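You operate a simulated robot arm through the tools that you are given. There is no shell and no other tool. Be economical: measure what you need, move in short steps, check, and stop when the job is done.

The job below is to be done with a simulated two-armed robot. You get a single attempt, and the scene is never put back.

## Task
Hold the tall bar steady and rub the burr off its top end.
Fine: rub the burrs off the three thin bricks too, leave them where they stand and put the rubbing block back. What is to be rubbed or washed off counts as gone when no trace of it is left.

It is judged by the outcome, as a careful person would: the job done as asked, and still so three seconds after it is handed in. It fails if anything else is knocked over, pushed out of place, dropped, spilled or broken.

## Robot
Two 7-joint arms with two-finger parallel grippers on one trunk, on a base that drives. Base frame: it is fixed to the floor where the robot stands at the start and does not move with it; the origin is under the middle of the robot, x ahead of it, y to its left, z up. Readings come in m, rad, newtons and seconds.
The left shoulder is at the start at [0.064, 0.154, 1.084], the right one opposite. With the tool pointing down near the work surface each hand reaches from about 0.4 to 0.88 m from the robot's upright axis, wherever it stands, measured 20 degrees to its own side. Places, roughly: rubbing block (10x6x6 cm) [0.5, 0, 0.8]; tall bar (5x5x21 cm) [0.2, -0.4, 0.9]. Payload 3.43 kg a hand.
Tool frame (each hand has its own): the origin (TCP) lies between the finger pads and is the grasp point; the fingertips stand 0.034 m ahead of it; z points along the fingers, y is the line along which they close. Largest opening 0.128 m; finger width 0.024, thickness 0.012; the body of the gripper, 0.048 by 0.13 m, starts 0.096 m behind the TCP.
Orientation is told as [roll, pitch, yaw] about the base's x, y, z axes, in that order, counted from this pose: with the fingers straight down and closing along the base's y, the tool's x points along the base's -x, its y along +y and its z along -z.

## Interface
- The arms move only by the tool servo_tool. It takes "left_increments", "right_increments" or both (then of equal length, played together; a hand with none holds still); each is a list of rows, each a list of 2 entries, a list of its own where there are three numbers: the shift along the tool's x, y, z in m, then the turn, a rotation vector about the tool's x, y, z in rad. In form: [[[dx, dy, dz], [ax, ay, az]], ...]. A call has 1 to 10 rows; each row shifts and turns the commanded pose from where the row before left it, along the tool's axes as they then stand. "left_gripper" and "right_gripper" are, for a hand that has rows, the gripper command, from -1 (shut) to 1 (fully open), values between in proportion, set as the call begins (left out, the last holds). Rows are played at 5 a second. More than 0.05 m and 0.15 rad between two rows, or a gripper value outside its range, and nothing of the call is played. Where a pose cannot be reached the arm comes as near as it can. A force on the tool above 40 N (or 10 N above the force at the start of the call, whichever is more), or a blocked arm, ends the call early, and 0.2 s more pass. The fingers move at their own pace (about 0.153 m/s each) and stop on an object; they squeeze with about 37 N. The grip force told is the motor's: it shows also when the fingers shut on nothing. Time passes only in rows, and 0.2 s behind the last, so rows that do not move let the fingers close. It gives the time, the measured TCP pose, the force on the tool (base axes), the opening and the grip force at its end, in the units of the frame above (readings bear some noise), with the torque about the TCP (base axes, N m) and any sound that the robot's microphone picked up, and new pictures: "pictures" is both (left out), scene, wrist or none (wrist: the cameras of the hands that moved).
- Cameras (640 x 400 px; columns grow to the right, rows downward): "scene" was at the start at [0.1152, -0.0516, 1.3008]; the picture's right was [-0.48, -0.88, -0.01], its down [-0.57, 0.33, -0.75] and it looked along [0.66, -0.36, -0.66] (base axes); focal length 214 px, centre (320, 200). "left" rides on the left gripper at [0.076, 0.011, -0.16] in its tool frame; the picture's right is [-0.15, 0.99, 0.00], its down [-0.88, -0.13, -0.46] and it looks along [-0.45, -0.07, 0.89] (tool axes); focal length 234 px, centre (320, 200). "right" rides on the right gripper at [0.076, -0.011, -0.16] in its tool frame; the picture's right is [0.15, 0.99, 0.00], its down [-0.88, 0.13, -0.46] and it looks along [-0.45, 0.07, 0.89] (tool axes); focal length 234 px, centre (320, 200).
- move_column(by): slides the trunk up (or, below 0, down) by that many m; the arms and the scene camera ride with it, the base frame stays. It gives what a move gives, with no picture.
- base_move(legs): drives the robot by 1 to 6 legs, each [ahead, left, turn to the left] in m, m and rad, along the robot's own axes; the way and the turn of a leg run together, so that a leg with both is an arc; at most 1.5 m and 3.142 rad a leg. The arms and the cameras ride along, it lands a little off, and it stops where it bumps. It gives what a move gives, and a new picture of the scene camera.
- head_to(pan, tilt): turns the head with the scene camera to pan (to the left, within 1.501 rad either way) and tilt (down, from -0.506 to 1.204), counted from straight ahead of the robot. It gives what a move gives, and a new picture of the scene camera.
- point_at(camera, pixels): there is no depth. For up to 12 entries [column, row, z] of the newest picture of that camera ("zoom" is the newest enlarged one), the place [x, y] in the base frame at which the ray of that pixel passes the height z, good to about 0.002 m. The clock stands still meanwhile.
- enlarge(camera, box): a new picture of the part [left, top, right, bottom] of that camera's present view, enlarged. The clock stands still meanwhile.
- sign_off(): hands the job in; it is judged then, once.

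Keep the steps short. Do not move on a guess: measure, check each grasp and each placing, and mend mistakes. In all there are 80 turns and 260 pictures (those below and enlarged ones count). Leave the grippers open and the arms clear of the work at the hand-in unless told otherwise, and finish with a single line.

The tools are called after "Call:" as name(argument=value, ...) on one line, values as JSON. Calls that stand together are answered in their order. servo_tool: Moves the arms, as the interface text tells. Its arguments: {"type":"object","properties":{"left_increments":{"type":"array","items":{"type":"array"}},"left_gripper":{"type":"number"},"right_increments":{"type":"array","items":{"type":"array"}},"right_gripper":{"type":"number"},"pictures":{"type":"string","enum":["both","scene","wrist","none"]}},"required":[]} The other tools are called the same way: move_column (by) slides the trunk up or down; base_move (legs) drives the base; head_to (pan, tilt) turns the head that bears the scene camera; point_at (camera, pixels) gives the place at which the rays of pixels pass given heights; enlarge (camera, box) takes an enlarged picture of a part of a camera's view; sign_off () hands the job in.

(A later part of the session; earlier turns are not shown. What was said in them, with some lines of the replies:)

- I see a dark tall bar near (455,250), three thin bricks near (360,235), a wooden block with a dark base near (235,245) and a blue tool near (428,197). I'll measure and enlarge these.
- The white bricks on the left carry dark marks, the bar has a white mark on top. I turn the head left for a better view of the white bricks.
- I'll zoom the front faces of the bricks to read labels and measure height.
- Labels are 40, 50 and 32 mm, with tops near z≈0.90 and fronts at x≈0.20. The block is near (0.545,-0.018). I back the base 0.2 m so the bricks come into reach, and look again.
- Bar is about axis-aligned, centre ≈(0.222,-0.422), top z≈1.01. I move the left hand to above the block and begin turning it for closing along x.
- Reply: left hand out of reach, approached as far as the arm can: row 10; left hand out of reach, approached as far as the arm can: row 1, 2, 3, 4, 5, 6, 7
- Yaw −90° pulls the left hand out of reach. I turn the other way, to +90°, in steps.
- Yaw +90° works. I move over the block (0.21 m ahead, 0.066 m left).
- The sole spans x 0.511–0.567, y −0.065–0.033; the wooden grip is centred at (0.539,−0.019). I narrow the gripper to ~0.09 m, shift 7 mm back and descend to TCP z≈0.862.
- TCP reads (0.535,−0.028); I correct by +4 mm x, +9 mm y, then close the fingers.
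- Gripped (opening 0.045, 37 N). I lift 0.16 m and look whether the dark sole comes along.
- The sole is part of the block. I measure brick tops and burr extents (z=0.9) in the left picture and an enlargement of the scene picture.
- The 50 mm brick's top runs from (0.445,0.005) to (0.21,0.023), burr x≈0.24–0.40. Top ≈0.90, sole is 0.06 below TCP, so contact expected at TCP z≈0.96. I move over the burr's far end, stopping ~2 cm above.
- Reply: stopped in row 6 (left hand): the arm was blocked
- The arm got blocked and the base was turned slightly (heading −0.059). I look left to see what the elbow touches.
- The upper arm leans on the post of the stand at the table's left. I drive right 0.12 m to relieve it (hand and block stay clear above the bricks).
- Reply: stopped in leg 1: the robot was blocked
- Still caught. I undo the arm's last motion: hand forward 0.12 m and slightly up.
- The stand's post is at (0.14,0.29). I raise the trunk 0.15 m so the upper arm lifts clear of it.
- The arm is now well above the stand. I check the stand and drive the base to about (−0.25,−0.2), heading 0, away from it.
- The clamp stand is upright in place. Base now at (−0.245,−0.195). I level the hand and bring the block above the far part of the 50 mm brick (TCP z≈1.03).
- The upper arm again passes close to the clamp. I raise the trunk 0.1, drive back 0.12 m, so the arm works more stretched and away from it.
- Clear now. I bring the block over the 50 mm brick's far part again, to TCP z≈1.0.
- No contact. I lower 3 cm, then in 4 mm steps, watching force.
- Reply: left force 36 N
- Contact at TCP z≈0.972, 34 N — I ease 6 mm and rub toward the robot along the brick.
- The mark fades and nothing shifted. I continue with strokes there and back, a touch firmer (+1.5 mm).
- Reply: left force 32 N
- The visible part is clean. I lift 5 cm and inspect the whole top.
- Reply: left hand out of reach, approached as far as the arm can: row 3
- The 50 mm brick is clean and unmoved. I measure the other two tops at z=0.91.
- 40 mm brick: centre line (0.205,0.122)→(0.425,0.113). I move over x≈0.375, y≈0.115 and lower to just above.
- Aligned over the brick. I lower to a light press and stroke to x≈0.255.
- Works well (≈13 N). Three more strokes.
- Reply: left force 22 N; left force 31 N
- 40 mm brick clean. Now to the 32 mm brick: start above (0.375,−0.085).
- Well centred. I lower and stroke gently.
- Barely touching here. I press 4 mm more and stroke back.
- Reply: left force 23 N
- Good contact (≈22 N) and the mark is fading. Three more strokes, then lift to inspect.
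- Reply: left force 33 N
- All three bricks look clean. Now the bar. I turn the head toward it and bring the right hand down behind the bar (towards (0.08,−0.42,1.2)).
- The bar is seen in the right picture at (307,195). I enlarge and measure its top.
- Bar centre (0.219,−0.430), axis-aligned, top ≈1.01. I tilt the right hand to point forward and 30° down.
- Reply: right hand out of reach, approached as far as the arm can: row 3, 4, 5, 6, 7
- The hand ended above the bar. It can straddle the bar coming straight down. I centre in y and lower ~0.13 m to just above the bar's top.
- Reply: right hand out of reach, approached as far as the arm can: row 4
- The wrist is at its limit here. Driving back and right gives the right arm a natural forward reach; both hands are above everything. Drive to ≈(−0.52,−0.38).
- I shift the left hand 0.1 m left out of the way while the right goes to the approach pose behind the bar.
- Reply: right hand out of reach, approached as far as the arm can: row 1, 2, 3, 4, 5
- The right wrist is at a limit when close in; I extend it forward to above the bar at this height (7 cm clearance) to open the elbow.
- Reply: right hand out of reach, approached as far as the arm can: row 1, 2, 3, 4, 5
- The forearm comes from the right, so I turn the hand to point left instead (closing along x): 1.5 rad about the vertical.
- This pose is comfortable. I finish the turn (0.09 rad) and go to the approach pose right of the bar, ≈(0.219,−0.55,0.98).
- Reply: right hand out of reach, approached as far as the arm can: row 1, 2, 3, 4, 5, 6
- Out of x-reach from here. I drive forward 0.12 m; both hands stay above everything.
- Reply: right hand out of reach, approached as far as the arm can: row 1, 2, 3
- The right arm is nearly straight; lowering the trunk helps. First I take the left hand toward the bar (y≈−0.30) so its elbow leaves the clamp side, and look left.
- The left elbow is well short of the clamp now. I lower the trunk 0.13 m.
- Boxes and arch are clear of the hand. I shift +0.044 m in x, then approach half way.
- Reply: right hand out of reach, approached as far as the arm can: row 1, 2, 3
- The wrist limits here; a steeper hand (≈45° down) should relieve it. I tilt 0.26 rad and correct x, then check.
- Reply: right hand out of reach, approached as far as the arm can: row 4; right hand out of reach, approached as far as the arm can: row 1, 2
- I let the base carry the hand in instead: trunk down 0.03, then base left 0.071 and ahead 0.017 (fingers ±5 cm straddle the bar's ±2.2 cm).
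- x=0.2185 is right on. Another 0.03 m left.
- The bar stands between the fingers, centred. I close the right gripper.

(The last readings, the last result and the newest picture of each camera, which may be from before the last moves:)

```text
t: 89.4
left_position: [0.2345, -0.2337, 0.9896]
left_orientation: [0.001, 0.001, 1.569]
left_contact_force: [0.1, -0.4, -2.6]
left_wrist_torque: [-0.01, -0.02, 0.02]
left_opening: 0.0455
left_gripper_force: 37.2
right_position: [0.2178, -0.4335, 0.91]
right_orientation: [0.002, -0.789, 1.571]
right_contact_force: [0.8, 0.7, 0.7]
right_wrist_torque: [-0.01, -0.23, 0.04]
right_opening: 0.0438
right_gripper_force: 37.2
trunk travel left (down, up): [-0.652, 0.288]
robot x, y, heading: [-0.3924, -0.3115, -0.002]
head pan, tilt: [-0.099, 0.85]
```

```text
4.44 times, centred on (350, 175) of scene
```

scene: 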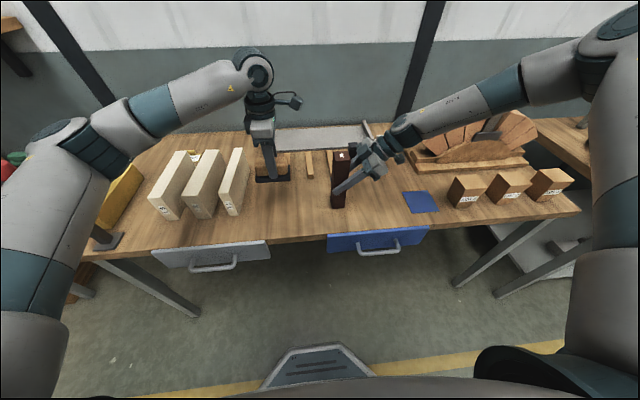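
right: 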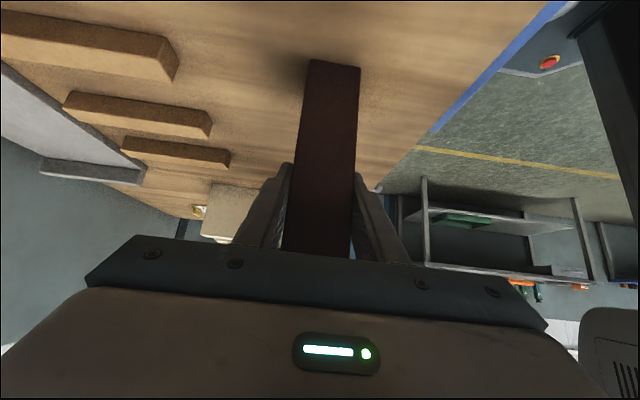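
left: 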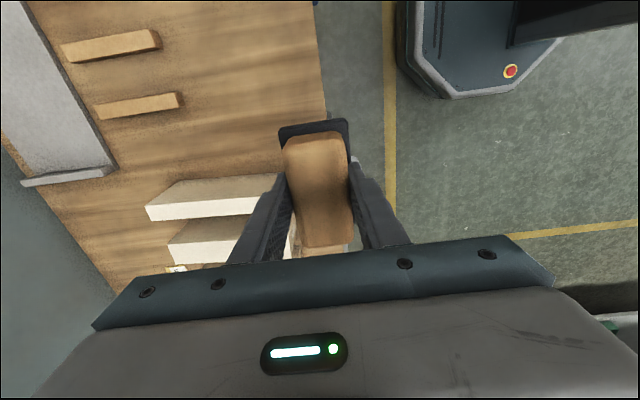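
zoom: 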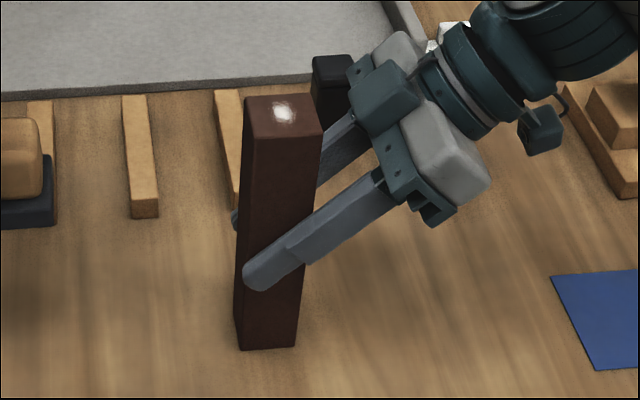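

Bar held firmly (opening 0.044). Now the left hand rises to z≈1.11 and goes over the bar's top (TCP (0.219,−0.42)).

Call:
servo_tool(left_increments=[[[0, 0, -0.04], [0, 0, 0]], [[0, 0, -0.04], [0, 0, 0]], [[0, 0, -0.04], [0, 0, 0]], [[0.0465, 0.0039, 0], [0, 0, 0]], [[0.0465, 0.0039, 0], [0, 0, 0]], [[0.0465, 0.0039, 0], [0, 0, 0]], [[0.0465, 0.0039, 0], [0, 0, 0]], [[0, 0, 0], [0, 0, 0]]], pictures="both")

Call:
enlarge(camera="scene", box=[280, 80, 440, 220])

```text
t: 91.2
left_position: [0.22, -0.4184, 1.1112]
left_orientation: [0.001, 0.001, 1.571]
left_contact_force: [-0.6, -0.3, -2.6]
left_wrist_torque: [-0.02, -0.03, 0.03]
left_opening: 0.0455
left_gripper_force: 37.1
right_position: [0.2187, -0.4335, 0.9102]
right_orientation: [0.004, -0.788, 1.568]
right_contact_force: [-0.3, -2.0, 2.8]
right_wrist_torque: [-0.13, -0.05, -0.04]
right_opening: 0.0438
right_gripper_force: 36.7
trunk travel left (down, up): [-0.652, 0.288]
robot x, y, heading: [-0.3882, -0.3087, -0.006]
head pan, tilt: [-0.099, 0.85]
```

scene: 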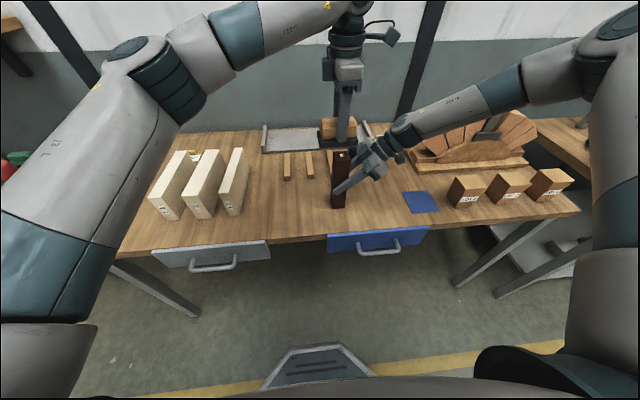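
left: 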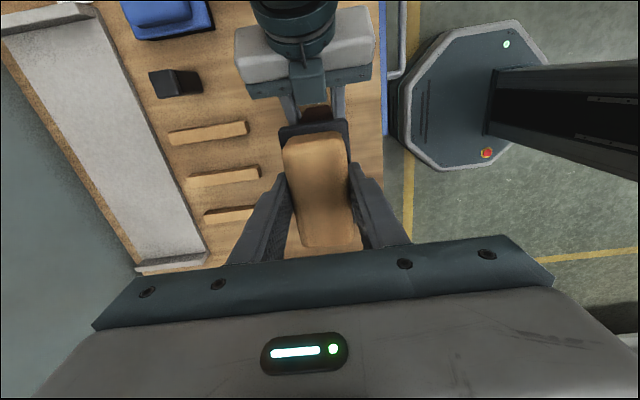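

```text
2.86 times, centred on (360, 150) of scene
```

zoom: 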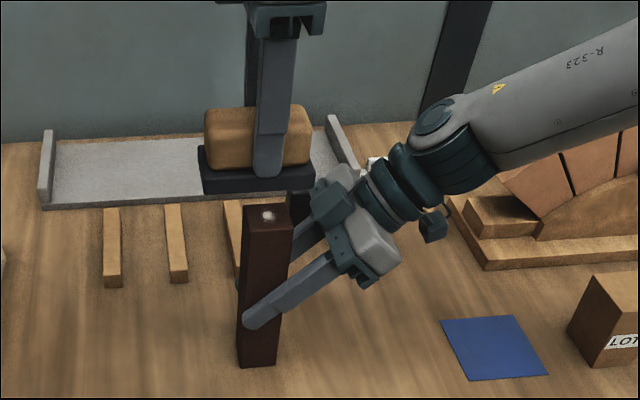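

Aligned over the top with the right gripper's body clear. I lower gently until contact.

Call:
servo_tool(left_increments=[[[0, 0, 0.028], [0, 0, 0]], [[0, 0, 0.005], [0, 0, 0]], [[0, 0, 0.004], [0, 0, 0]], [[0, 0, 0], [0, 0, 0]]], pictures="none")

```text
t: 92.2
left_position: [0.219, -0.4201, 1.0743]
left_orientation: [0.002, 0.001, 1.57]
left_contact_force: [-0.6, -0.1, -2.1]
left_wrist_torque: [-0.02, -0.01, -0.01]
left_opening: 0.0452
left_gripper_force: 36.8
right_position: [0.2203, -0.4326, 0.9097]
right_orientation: [0.004, -0.79, 1.571]
right_contact_force: [0.5, -0.8, 1.8]
right_wrist_torque: [-0.12, -0.22, 0.02]
right_opening: 0.044
right_gripper_force: 37.4
trunk travel left (down, up): [-0.652, 0.288]
robot x, y, heading: [-0.3923, -0.3096, -0.011]
head pan, tilt: [-0.099, 0.85]
```

Call:
servo_tool(left_increments=[[[0, 0, 0.003], [0, 0, 0]], [[0, 0, 0.003], [0, 0, 0]], [[0, 0, 0], [0, 0, 0]]], pictures="none")

```text
t: 93.0
left_position: [0.2181, -0.4197, 1.068]
left_orientation: [0.003, -0.001, 1.568]
left_contact_force: [0.0, 0.6, -3.3]
left_wrist_torque: [-0.01, -0.01, -0.01]
left_opening: 0.0458
left_gripper_force: 36.8
right_position: [0.2195, -0.4335, 0.9103]
right_orientation: [0.002, -0.788, 1.568]
right_contact_force: [0.7, -0.6, 2.7]
right_wrist_torque: [-0.22, -0.23, 0.01]
right_opening: 0.0441
right_gripper_force: 36.7
trunk travel left (down, up): [-0.652, 0.288]
robot x, y, heading: [-0.3899, -0.311, -0.006]
head pan, tilt: [-0.099, 0.85]
```

Still no contact at 1.068 (I read only the block's weight). Another few mm.

Call:
servo_tool(left_increments=[[[0, 0, 0.003], [0, 0, 0]], [[0, 0, 0.003], [0, 0, 0]], [[0, 0, 0], [0, 0, 0]]], pictures="both")

Call:
enlarge(camera="scene", box=[300, 100, 400, 190])

```text
t: 93.8
left_position: [0.2197, -0.4203, 1.0623]
left_orientation: [0.002, 0.002, 1.568]
left_contact_force: [0.1, -0.3, -1.0]
left_wrist_torque: [-0.02, -0.01, 0.0]
left_opening: 0.0454
left_gripper_force: 37.3
right_position: [0.2177, -0.4335, 0.9095]
right_orientation: [0.004, -0.788, 1.571]
right_contact_force: [1.2, 0.0, 2.3]
right_wrist_torque: [-0.25, -0.36, 0.04]
right_opening: 0.0439
right_gripper_force: 36.7
trunk travel left (down, up): [-0.652, 0.288]
robot x, y, heading: [-0.388, -0.3102, -0.008]
head pan, tilt: [-0.099, 0.85]
```

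scene: 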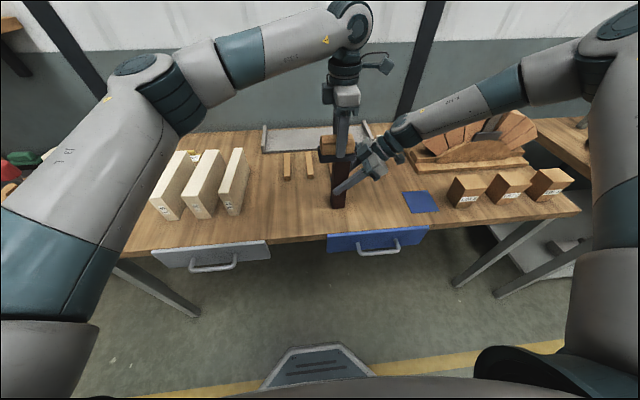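
left: 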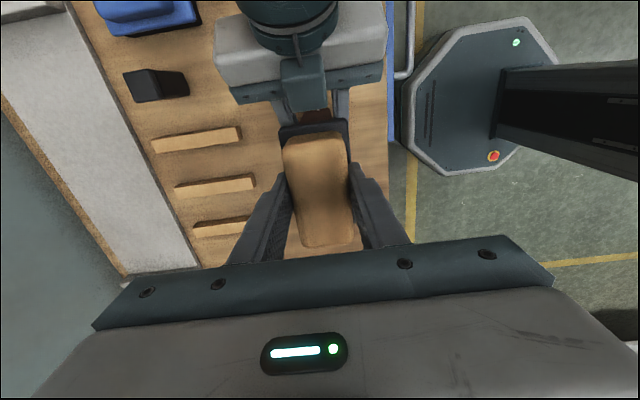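

```text
4.44 times, centred on (350, 145) of scene
```

zoom: 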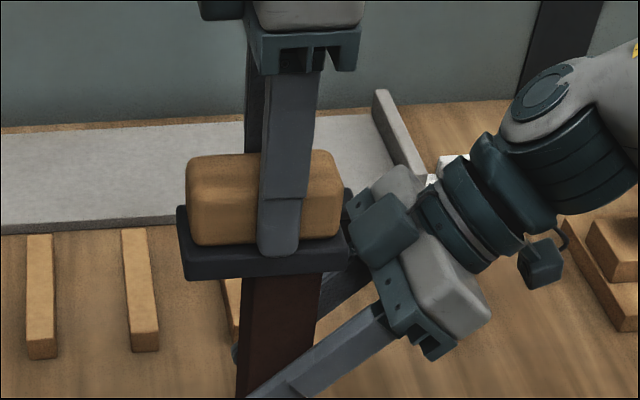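

Just about touching. I press 3 mm more and check.

Call:
servo_tool(left_increments=[[[0, 0, 0.003], [0, 0, 0]], [[0, 0, 0], [0, 0, 0]]], pictures="none")

```text
t: 94.4
left_position: [0.2181, -0.4182, 1.0634]
left_orientation: [-0.001, 0.004, 1.567]
left_contact_force: [-2.8, -2.0, 27.6]
left_wrist_torque: [0.15, 0.34, 0.04]
left_opening: 0.0453
left_gripper_force: 36.9
right_position: [0.2181, -0.4344, 0.9093]
right_orientation: [0.001, -0.787, 1.571]
right_contact_force: [9.8, 3.9, -8.0]
right_wrist_torque: [-0.06, -0.67, -0.16]
right_opening: 0.0437
right_gripper_force: 37.2
trunk travel left (down, up): [-0.652, 0.288]
robot x, y, heading: [-0.3891, -0.3069, -0.005]
head pan, tilt: [-0.099, 0.85]
```

Contact (≈28 N). I ease 1.5 mm and rub in short x strokes.

Call:
servo_tool(left_increments=[[[0, 0, -0.0015], [0, 0, 0]], [[0, 0.012, 0], [0, 0, 0]], [[0, -0.012, 0], [0, 0, 0]], [[0, -0.012, 0], [0, 0, 0]], [[0, 0.012, 0], [0, 0, 0]], [[0, 0.012, 0], [0, 0, 0]], [[0, -0.012, 0], [0, 0, 0]], [[0, -0.012, 0], [0, 0, 0]], [[0, 0.012, 0], [0, 0, 0]]], pictures="none")

Call:
servo_tool(left_increments=[[[-0.012, 0, 0], [0, 0, 0]], [[0, 0.012, 0], [0, 0, 0]], [[0.012, 0, 0], [0, 0, 0]], [[0, -0.012, 0], [0, 0, 0]], [[0, -0.012, 0], [0, 0, 0]], [[-0.012, 0, 0], [0, 0, 0]], [[0, 0.012, 0], [0, 0, 0]], [[0.012, 0, 0], [0, 0, 0]], [[0, 0, 0], [0, 0, 0]]], pictures="none")

Call:
servo_tool(left_increments=[[[0, 0, -0.03], [0, 0, 0]], [[-0.02, 0, -0.03], [0, 0, 0]], [[-0.045, 0, 0], [0, 0, 0]], [[-0.045, 0, 0], [0, 0, 0]], [[0, 0, 0], [0, 0, 0]]], pictures="both")

Call:
enlarge(camera="scene", box=[310, 135, 390, 215])

Call:
enlarge(camera="left", box=[260, 0, 400, 100])

```text
t: 96.4
left_position: [0.2193, -0.42, 1.063]
left_orientation: [-0.003, 0.001, 1.574]
left_contact_force: [13.0, -2.5, 28.3]
left_wrist_torque: [-0.5, -0.55, 0.16]
left_opening: 0.0454
left_gripper_force: 37.2
right_position: [0.2173, -0.4339, 0.9107]
right_orientation: [0.002, -0.789, 1.575]
right_contact_force: [-7.7, 0.4, -4.8]
right_wrist_torque: [0.02, -1.52, -0.07]
right_opening: 0.0439
right_gripper_force: 36.8
trunk travel left (down, up): [-0.652, 0.288]
robot x, y, heading: [-0.3883, -0.3106, -0.005]
head pan, tilt: [-0.099, 0.85]
```

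```text
t: 97.3
left_position: [0.2075, -0.4188, 1.0618]
left_orientation: [0.003, -0.003, 1.568]
left_contact_force: [-3.2, 1.5, 9.7]
left_wrist_torque: [0.22, 0.0, 0.01]
left_opening: 0.0455
left_gripper_force: 37.5
right_position: [0.2174, -0.4347, 0.911]
right_orientation: [0.003, -0.79, 1.564]
right_contact_force: [-4.3, -1.9, 9.1]
right_wrist_torque: [-0.56, 0.52, -0.15]
right_opening: 0.0439
right_gripper_force: 36.9
trunk travel left (down, up): [-0.652, 0.288]
robot x, y, heading: [-0.3894, -0.3109, -0.002]
head pan, tilt: [-0.099, 0.85]
stopped in row 4 (left hand): the force on the tool passed its limit (the readings are from after the stop); the commanded pose is now the measured one
```

```text
t: 98.5
left_position: [0.208, -0.3081, 1.1221]
left_orientation: [0.004, -0.006, 1.568]
left_contact_force: [0.1, 0.3, -2.6]
left_wrist_torque: [0.0, 0.02, -0.01]
left_opening: 0.0455
left_gripper_force: 37.1
right_position: [0.2182, -0.4341, 0.9112]
right_orientation: [0.001, -0.787, 1.567]
right_contact_force: [-6.0, 1.2, 21.6]
right_wrist_torque: [-0.21, 0.09, -0.05]
right_opening: 0.0437
right_gripper_force: 37.4
trunk travel left (down, up): [-0.652, 0.288]
robot x, y, heading: [-0.3902, -0.3128, 0.0]
head pan, tilt: [-0.099, 0.85]
```

scene: 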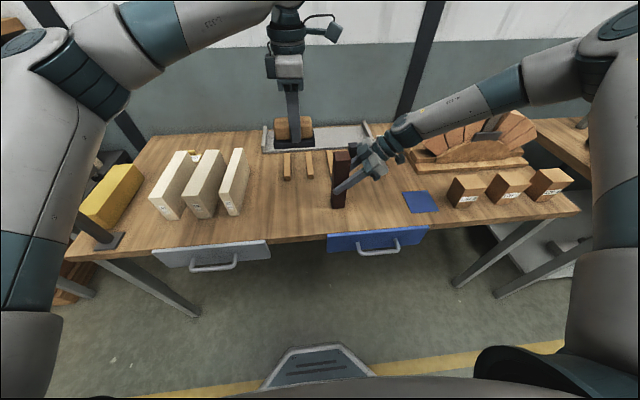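
left: 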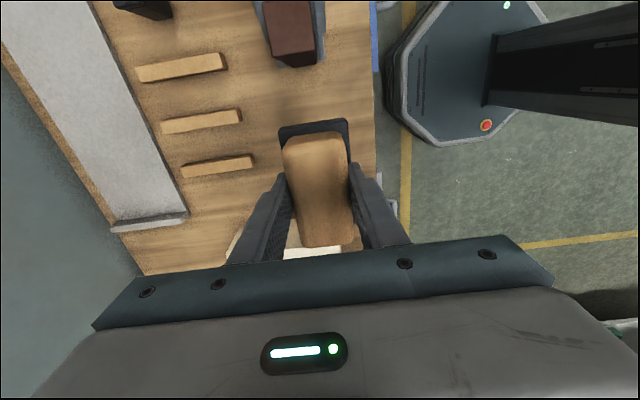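

```text
5.00 times, centred on (350, 175) of scene
```

zoom: 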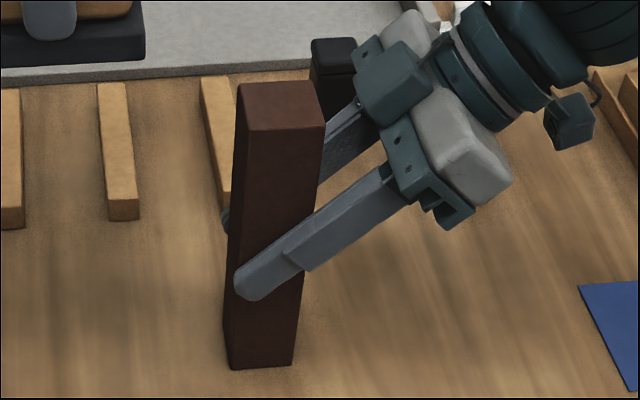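

```text
4.00 times, centred on (330, 50) of left
```

zoom: 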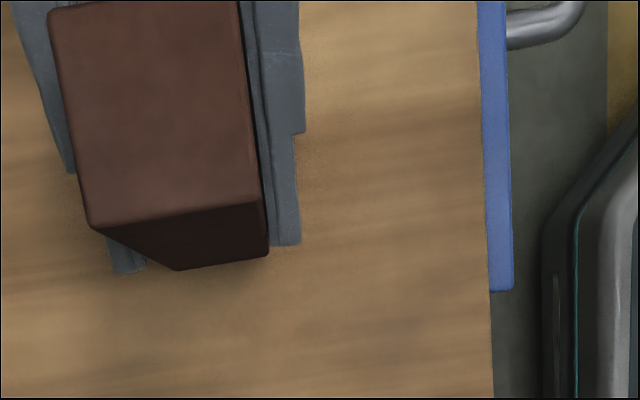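

The bar's top is clean. The right hand presses down ~20 N; I relax it 3 mm up, then open.

Call:
servo_tool(right_increments=[[[-0.0025, 0, -0.0025], [0, 0, 0]], [[0, 0, 0], [0, 0, 0]]], pictures="none")

Call:
enlarge(camera="scene", box=[325, 140, 365, 165])

```text
t: 99.1
left_position: [0.2118, -0.3071, 1.1203]
left_orientation: [0.005, -0.003, 1.567]
left_contact_force: [0.5, -0.1, -2.5]
left_wrist_torque: [-0.03, 0.03, -0.04]
left_opening: 0.0452
left_gripper_force: 37.5
right_position: [0.2198, -0.4344, 0.911]
right_orientation: [0.007, -0.786, 1.562]
right_contact_force: [-2.6, 0.5, 2.6]
right_wrist_torque: [-0.02, 0.18, -0.02]
right_opening: 0.0436
right_gripper_force: 36.9
trunk travel left (down, up): [-0.652, 0.288]
robot x, y, heading: [-0.3914, -0.3085, -0.008]
head pan, tilt: [-0.099, 0.85]
```

```text
16.00 times, centred on (345, 152) of scene
```

zoom: 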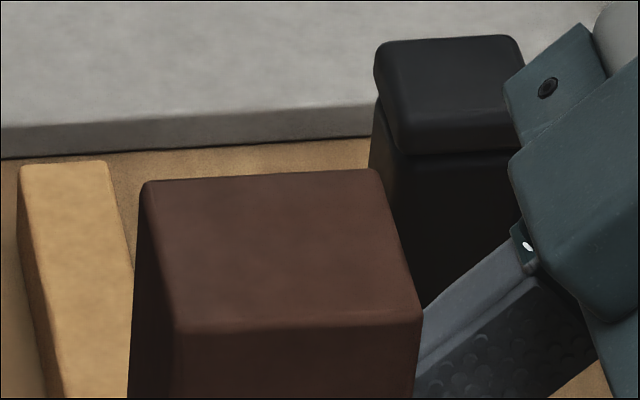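

Top spotless; right force nearly zero. I open gently, then fully to 0.6, before drawing back.

Call:
servo_tool(right_increments=[[[0, 0, 0], [0, 0, 0]], [[0, 0, 0], [0, 0, 0]]], right_gripper=-0.1, pictures="none")

Call:
servo_tool(right_increments=[[[0, 0, 0], [0, 0, 0]], [[0, 0, 0], [0, 0, 0]], [[0, 0, 0], [0, 0, 0]]], right_gripper=0.6, pictures="scene")

Call:
enlarge(camera="right", box=[160, 60, 480, 260])

```text
t: 99.7
left_position: [0.2114, -0.3083, 1.1211]
left_orientation: [0.007, -0.002, 1.566]
left_contact_force: [0.6, -0.1, -3.1]
left_wrist_torque: [-0.04, 0.03, 0.02]
left_opening: 0.0458
left_gripper_force: 36.5
right_position: [0.2196, -0.4351, 0.912]
right_orientation: [0.004, -0.786, 1.561]
right_contact_force: [0.5, 1.0, 0.3]
right_wrist_torque: [-0.01, 0.0, -0.05]
right_opening: 0.0573
right_gripper_force: 0.0
trunk travel left (down, up): [-0.652, 0.288]
robot x, y, heading: [-0.3887, -0.3109, -0.008]
head pan, tilt: [-0.099, 0.85]
```

```text
t: 100.5
left_position: [0.2099, -0.3082, 1.1199]
left_orientation: [0.006, -0.003, 1.565]
left_contact_force: [-0.6, 0.5, -2.6]
left_wrist_torque: [-0.01, -0.01, 0.02]
left_opening: 0.0453
left_gripper_force: 37.3
right_position: [0.2192, -0.435, 0.9117]
right_orientation: [0.006, -0.787, 1.56]
right_contact_force: [0.3, 1.1, -0.7]
right_wrist_torque: [-0.05, 0.01, -0.02]
right_opening: 0.1025
right_gripper_force: 0.0
trunk travel left (down, up): [-0.652, 0.288]
robot x, y, heading: [-0.3937, -0.3087, -0.0]
head pan, tilt: [-0.099, 0.85]
```

scene: 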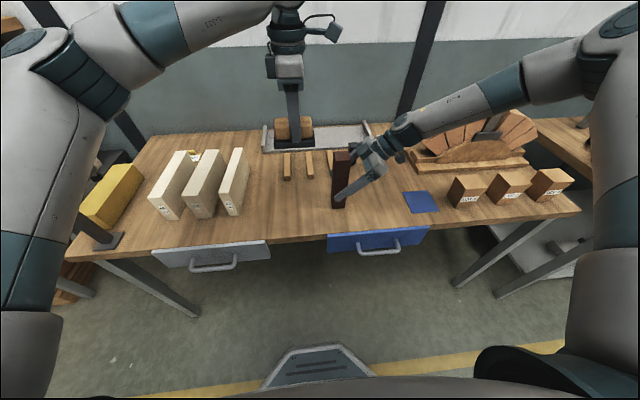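

```text
2.00 times, centred on (320, 160) of right
```

zoom: 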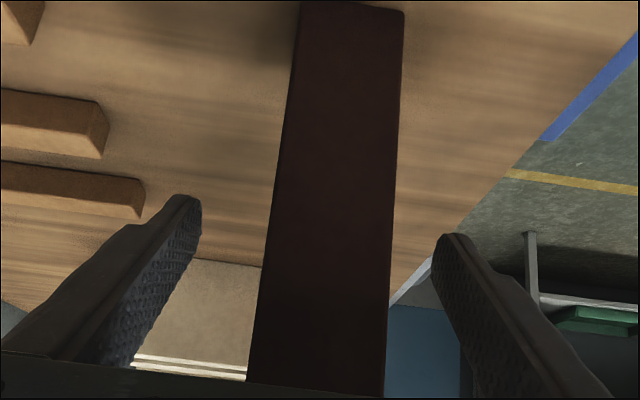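

Free and the bar stands where it was. I draw the right hand back along its axis, 0.2 m.

Call:
servo_tool(right_increments=[[[0, 0, -0.03], [0, 0, 0]], [[0, 0, -0.04], [0, 0, 0]], [[0, 0, -0.045], [0, 0, 0]], [[0, 0, -0.045], [0, 0, 0]], [[0, 0, -0.04], [0, 0, 0]], [[0, 0, 0], [0, 0, 0]]], pictures="scene")

```text
t: 101.9
left_position: [0.2111, -0.3082, 1.1195]
left_orientation: [0.006, -0.004, 1.569]
left_contact_force: [-0.2, 0.2, -2.6]
left_wrist_torque: [-0.02, 0.01, -0.01]
left_opening: 0.0454
left_gripper_force: 37.1
right_position: [0.2196, -0.5774, 1.0505]
right_orientation: [0.007, -0.786, 1.562]
right_contact_force: [0.1, -0.6, 0.2]
right_wrist_torque: [0.04, 0.01, 0.02]
right_opening: 0.1023
right_gripper_force: 0.0
trunk travel left (down, up): [-0.652, 0.288]
robot x, y, heading: [-0.3905, -0.3035, -0.003]
head pan, tilt: [-0.099, 0.85]
```

scene: 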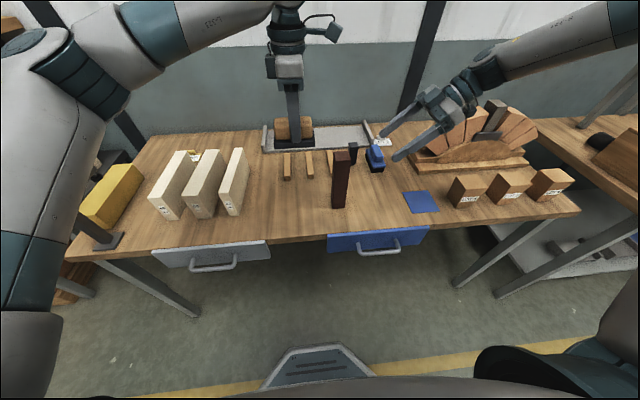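

Bar stands free and clean. Now to return the block: raise the trunk 0.13, then drive to ≈(−0.2,−0.15).

Call:
move_column(by=0.13)

Call:
base_move(legs=[[0.19, 0.15, 0]])

```text
t: 103.5
left_position: [0.2116, -0.3075, 1.2501]
left_orientation: [0.006, -0.005, 1.567]
left_contact_force: [-0.2, -0.6, -2.9]
left_wrist_torque: [0.0, -0.02, 0.0]
left_opening: 0.0454
left_gripper_force: 37.3
right_position: [0.2202, -0.5766, 1.1817]
right_orientation: [0.007, -0.786, 1.563]
right_contact_force: [-0.3, -0.1, -0.1]
right_wrist_torque: [0.02, -0.01, -0.02]
right_opening: 0.1023
right_gripper_force: 0.1
trunk travel left (down, up): [-0.782, 0.158]
robot x, y, heading: [-0.3888, -0.3114, -0.011]
head pan, tilt: [-0.099, 0.85]
```

```text
t: 105.3
left_position: [0.3998, -0.1571, 1.2511]
left_orientation: [0.007, -0.005, 1.566]
left_contact_force: [0.2, -1.0, -2.9]
left_wrist_torque: [0.01, -0.01, 0.03]
left_opening: 0.0455
left_gripper_force: 37.2
right_position: [0.4092, -0.4252, 1.1818]
right_orientation: [0.005, -0.788, 1.562]
right_contact_force: [-0.5, 0.7, 0.8]
right_wrist_torque: [0.05, 0.03, -0.04]
right_opening: 0.1021
right_gripper_force: 0.0
trunk travel left (down, up): [-0.782, 0.158]
robot x, y, heading: [-0.1998, -0.1568, -0.008]
head pan, tilt: [-0.099, 0.85]
```

scene: 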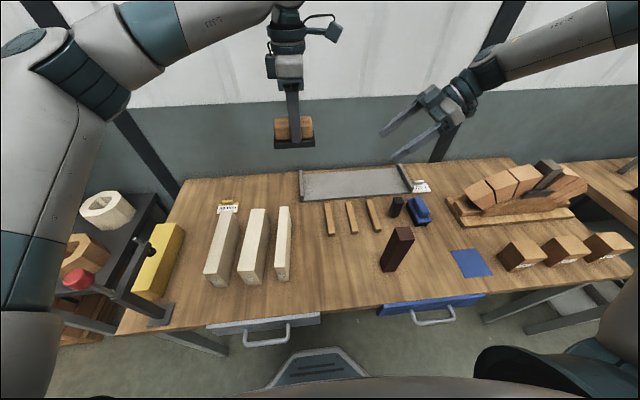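

I bring the block above its home spot (TCP (0.538,−0.023), z≈1.05).

Call:
servo_tool(left_increments=[[[-0.0223, -0.023, 0.0333], [0.006, 0.005, 0]], [[-0.0223, -0.023, 0.0333], [0, 0, 0]], [[-0.0223, -0.023, 0.0333], [0, 0, 0]], [[-0.0223, -0.023, 0.0333], [0, 0, 0]], [[-0.0223, -0.023, 0.0333], [0, 0, 0]], [[-0.0223, -0.023, 0.0333], [0, 0, 0]], [[0, 0, 0], [0, 0, 0]]], pictures="both")

```text
t: 106.9
left_position: [0.5382, -0.0245, 1.051]
left_orientation: [0.0, 0.0, 1.566]
left_contact_force: [0.0, 0.1, -2.3]
left_wrist_torque: [-0.01, -0.03, 0.01]
left_opening: 0.0455
left_gripper_force: 37.2
right_position: [0.4088, -0.4236, 1.1812]
right_orientation: [0.005, -0.787, 1.562]
right_contact_force: [-0.2, -0.8, 0.0]
right_wrist_torque: [0.02, -0.03, 0.0]
right_opening: 0.1025
right_gripper_force: 0.1
trunk travel left (down, up): [-0.782, 0.158]
robot x, y, heading: [-0.2035, -0.1562, -0.008]
head pan, tilt: [-0.099, 0.85]
```

scene: 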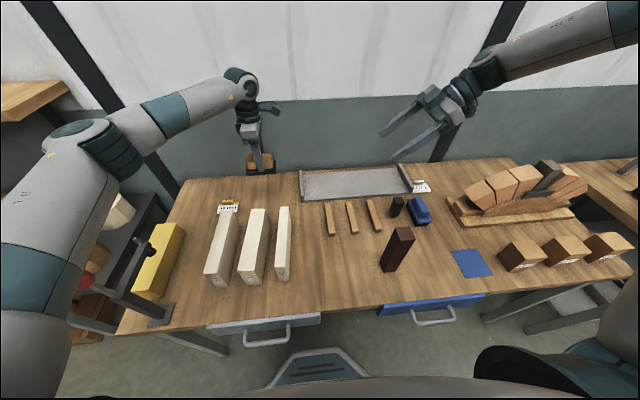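
left: 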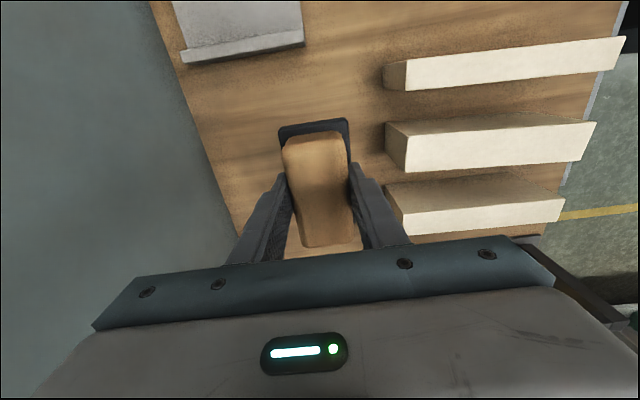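

Over its spot. I lower the arm 0.14 m and look.

Call:
servo_tool(left_increments=[[[0, 0, 0.04], [0, 0, 0]], [[0, 0, 0.04], [0, 0, 0]], [[0, 0, 0.04], [0, 0, 0]], [[0, 0, 0.02], [0, 0, 0]], [[0, 0, 0], [0, 0, 0]]], pictures="both")

```text
t: 108.1
left_position: [0.5389, -0.0227, 0.911]
left_orientation: [-0.001, 0.0, 1.566]
left_contact_force: [-0.1, 0.1, -2.7]
left_wrist_torque: [-0.02, 0.02, -0.02]
left_opening: 0.0456
left_gripper_force: 37.1
right_position: [0.409, -0.4238, 1.1809]
right_orientation: [0.006, -0.787, 1.56]
right_contact_force: [0.2, 0.1, 0.5]
right_wrist_torque: [-0.01, -0.02, -0.01]
right_opening: 0.1021
right_gripper_force: 0.0
trunk travel left (down, up): [-0.782, 0.158]
robot x, y, heading: [-0.2004, -0.1548, -0.005]
head pan, tilt: [-0.099, 0.85]
```

scene: 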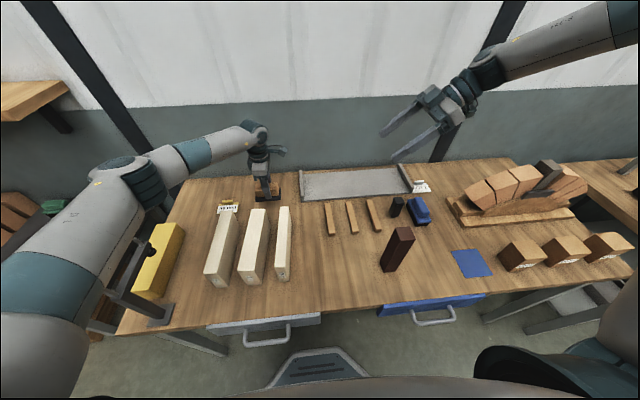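
left: 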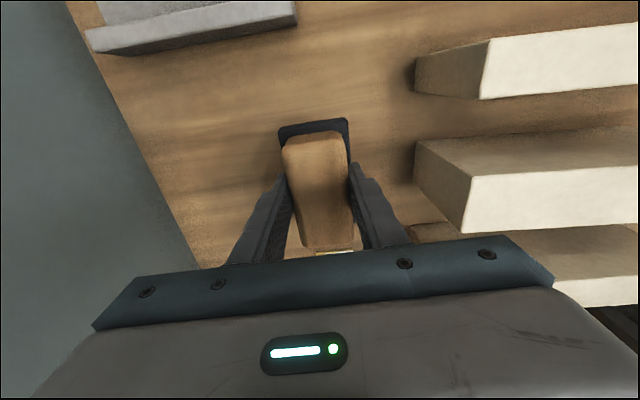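

Exactly on spot, reach fine. Lower 0.042, then millimetres until contact.

Call:
servo_tool(left_increments=[[[0, 0, 0.03], [0, 0, 0]], [[0, 0, 0.012], [0, 0, 0]], [[0, 0, 0.003], [0, 0, 0]], [[0, 0, 0.003], [0, 0, 0]], [[0, 0, 0], [0, 0, 0]]], pictures="none")

```text
t: 109.3
left_position: [0.5386, -0.0225, 0.864]
left_orientation: [-0.001, 0.001, 1.565]
left_contact_force: [0.4, 0.4, -2.7]
left_wrist_torque: [0.03, -0.02, -0.03]
left_opening: 0.0454
left_gripper_force: 37.2
right_position: [0.4095, -0.4247, 1.1816]
right_orientation: [0.006, -0.786, 1.561]
right_contact_force: [-0.8, -0.2, 0.3]
right_wrist_torque: [-0.03, 0.01, -0.01]
right_opening: 0.1022
right_gripper_force: 0.1
trunk travel left (down, up): [-0.782, 0.158]
robot x, y, heading: [-0.2034, -0.1551, -0.009]
head pan, tilt: [-0.099, 0.85]
```

Call:
servo_tool(left_increments=[[[0, 0, 0.002], [0, 0, 0]], [[0, 0, 0.002], [0, 0, 0]], [[0, 0, 0.0015], [0, 0, 0]], [[0, 0, 0], [0, 0, 0]]], pictures="none")

```text
t: 110.3
left_position: [0.5373, -0.0229, 0.8578]
left_orientation: [0.0, 0.0, 1.566]
left_contact_force: [-0.6, -0.7, -3.6]
left_wrist_torque: [0.02, -0.01, 0.03]
left_opening: 0.0453
left_gripper_force: 37.3
right_position: [0.4081, -0.4247, 1.182]
right_orientation: [0.008, -0.787, 1.559]
right_contact_force: [-1.2, 1.1, -0.6]
right_wrist_torque: [0.03, -0.01, 0.0]
right_opening: 0.1023
right_gripper_force: 0.1
trunk travel left (down, up): [-0.782, 0.158]
robot x, y, heading: [-0.2039, -0.1602, -0.003]
head pan, tilt: [-0.099, 0.85]
5 turns are left
```

Not yet touching. I lower up to 7 mm more and check force.

Call:
servo_tool(left_increments=[[[0, 0, 0.002], [0, 0, 0]], [[0, 0, 0.002], [0, 0, 0]], [[0, 0, 0.0015], [0, 0, 0]], [[0, 0, 0.0015], [0, 0, 0]], [[0, 0, 0], [0, 0, 0]]], pictures="wrist")

```text
t: 111.5
left_position: [0.5384, -0.0238, 0.8523]
left_orientation: [-0.003, 0.0, 1.567]
left_contact_force: [0.0, 1.4, 4.6]
left_wrist_torque: [0.43, 0.23, -0.06]
left_opening: 0.0455
left_gripper_force: 37.1
right_position: [0.4084, -0.4241, 1.1823]
right_orientation: [0.004, -0.788, 1.562]
right_contact_force: [-0.1, 0.2, 0.3]
right_wrist_torque: [-0.01, -0.03, -0.01]
right_opening: 0.1025
right_gripper_force: 0.1
trunk travel left (down, up): [-0.782, 0.158]
robot x, y, heading: [-0.2012, -0.157, -0.005]
head pan, tilt: [-0.099, 0.85]
4 turns are left
```

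left: 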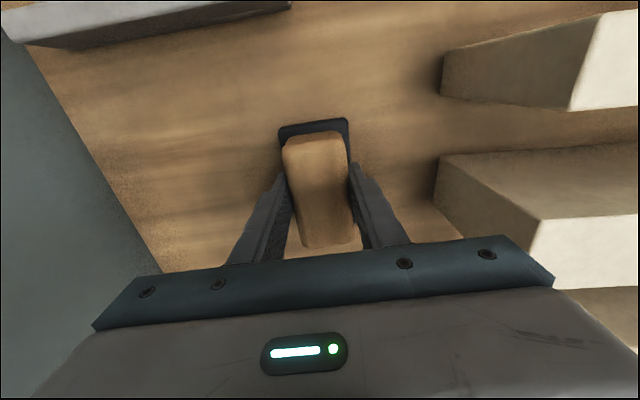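

Set down (contact force +). I open to 0.09 m, rise straight up 0.22 m, and take pictures.

Call:
servo_tool(left_increments=[[[0, 0, 0], [0, 0, 0]], [[0, 0, 0], [0, 0, 0]], [[0, 0, 0], [0, 0, 0]]], left_gripper=0.4, pictures="none")

Call:
servo_tool(left_increments=[[[0, 0, -0.03], [0, 0, 0]], [[0, 0, -0.04], [0, 0, 0]], [[0, 0, -0.04], [0, 0, 0]], [[0, 0, -0.04], [0, 0, 0]], [[0, 0, -0.04], [0, 0, 0]], [[0, 0, -0.03], [0, 0, 0]], [[0, 0, 0], [0, 0, 0]]], pictures="both")

Call:
enlarge(camera="scene", box=[120, 170, 320, 330])

Call:
enlarge(camera="left", box=[260, 20, 640, 240])

Call:
enlarge(camera="scene", box=[290, 150, 510, 290])

```text
t: 112.3
left_position: [0.5387, -0.0247, 0.8518]
left_orientation: [0.001, 0.001, 1.567]
left_contact_force: [-0.2, 0.6, -0.1]
left_wrist_torque: [0.01, -0.02, 0.0]
left_opening: 0.0896
left_gripper_force: 0.0
right_position: [0.4088, -0.4237, 1.1823]
right_orientation: [0.006, -0.787, 1.561]
right_contact_force: [-0.2, 0.6, 0.2]
right_wrist_torque: [0.03, 0.01, -0.01]
right_opening: 0.1024
right_gripper_force: 0.0
trunk travel left (down, up): [-0.782, 0.158]
robot x, y, heading: [-0.2044, -0.1574, -0.007]
head pan, tilt: [-0.099, 0.85]
```

```text
t: 113.9
left_position: [0.5396, -0.0225, 1.0696]
left_orientation: [0.001, -0.001, 1.564]
left_contact_force: [-0.8, 0.2, -0.5]
left_wrist_torque: [0.01, -0.01, -0.03]
left_opening: 0.0897
left_gripper_force: 0.1
right_position: [0.411, -0.4241, 1.1815]
right_orientation: [0.006, -0.787, 1.561]
right_contact_force: [-0.6, -1.0, -1.0]
right_wrist_torque: [-0.02, 0.0, 0.02]
right_opening: 0.102
right_gripper_force: 0.1
trunk travel left (down, up): [-0.782, 0.158]
robot x, y, heading: [-0.2027, -0.1538, -0.013]
head pan, tilt: [-0.099, 0.85]
```

scene: 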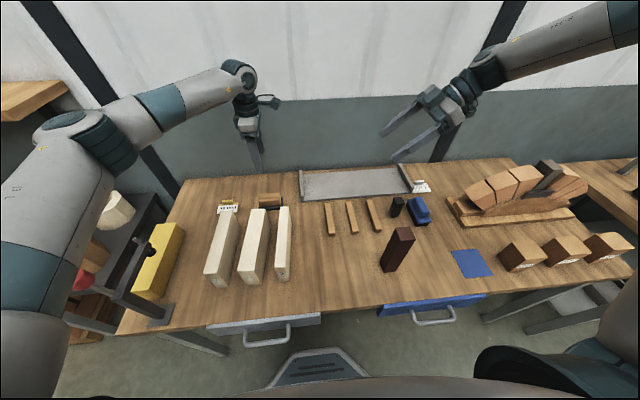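
left: 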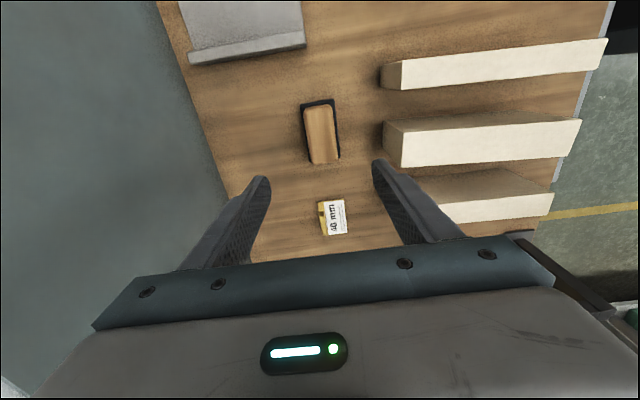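

```text
2.50 times, centred on (220, 250) of scene
```

zoom: 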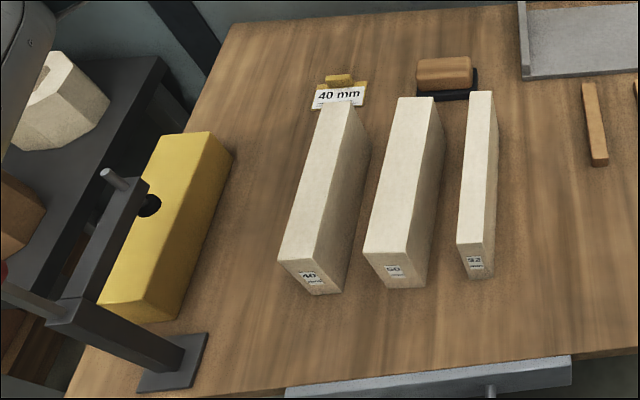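

```text
1.68 times, centred on (450, 130) of left
```

zoom: 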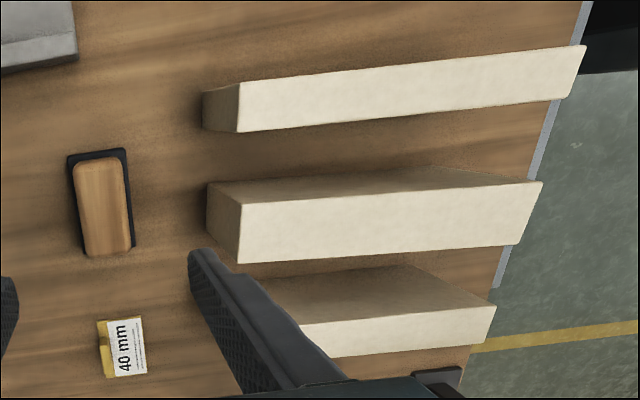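

```text
2.86 times, centred on (400, 220) of scene
3 turns are left
```

zoom: 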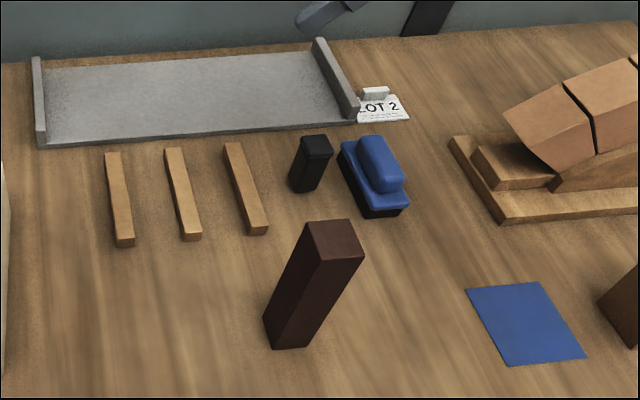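

All marks are gone, the block is home, bricks and bar stand. I open both grippers fully and raise both hands a little.

Call:
servo_tool(left_increments=[[[0, 0, -0.04], [0, 0, 0]], [[0, 0, -0.04], [0, 0, 0]], [[0, 0, 0], [0, 0, 0]]], right_increments=[[[0, 0, -0.02], [0, 0, 0]], [[0, 0, -0.02], [0, 0, 0]], [[0, 0, 0], [0, 0, 0]]], left_gripper=1, right_gripper=1, pictures="scene")

```text
t: 114.7
left_position: [0.5396, -0.0234, 1.1502]
left_orientation: [0.001, 0.0, 1.565]
left_contact_force: [-0.2, 0.0, 0.1]
left_wrist_torque: [-0.01, 0.01, -0.03]
left_opening: 0.1279
left_gripper_force: 0.0
right_position: [0.4092, -0.4519, 1.2089]
right_orientation: [0.008, -0.789, 1.559]
right_contact_force: [0.0, 0.3, -0.5]
right_wrist_torque: [-0.02, -0.02, 0.0]
right_opening: 0.128
right_gripper_force: 0.1
trunk travel left (down, up): [-0.782, 0.158]
robot x, y, heading: [-0.2012, -0.1607, -0.004]
head pan, tilt: [-0.099, 0.85]
2 turns are left
```

scene: 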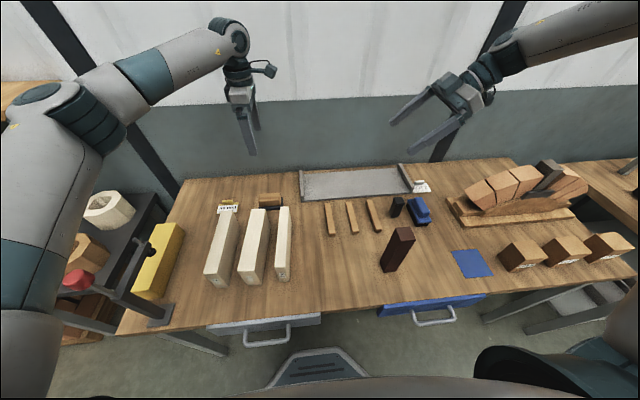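

Everything is in place with the hands clear; I hand in.

Call:
sign_off()

```text
The job is handed in.
```

The tall bar's burr was rubbed off while the right hand held it, the three bricks are clean where they stood, and the rubbing block is back in its place; early on the left arm pressed against the clamp stand, which still looked upright and in place afterwards.
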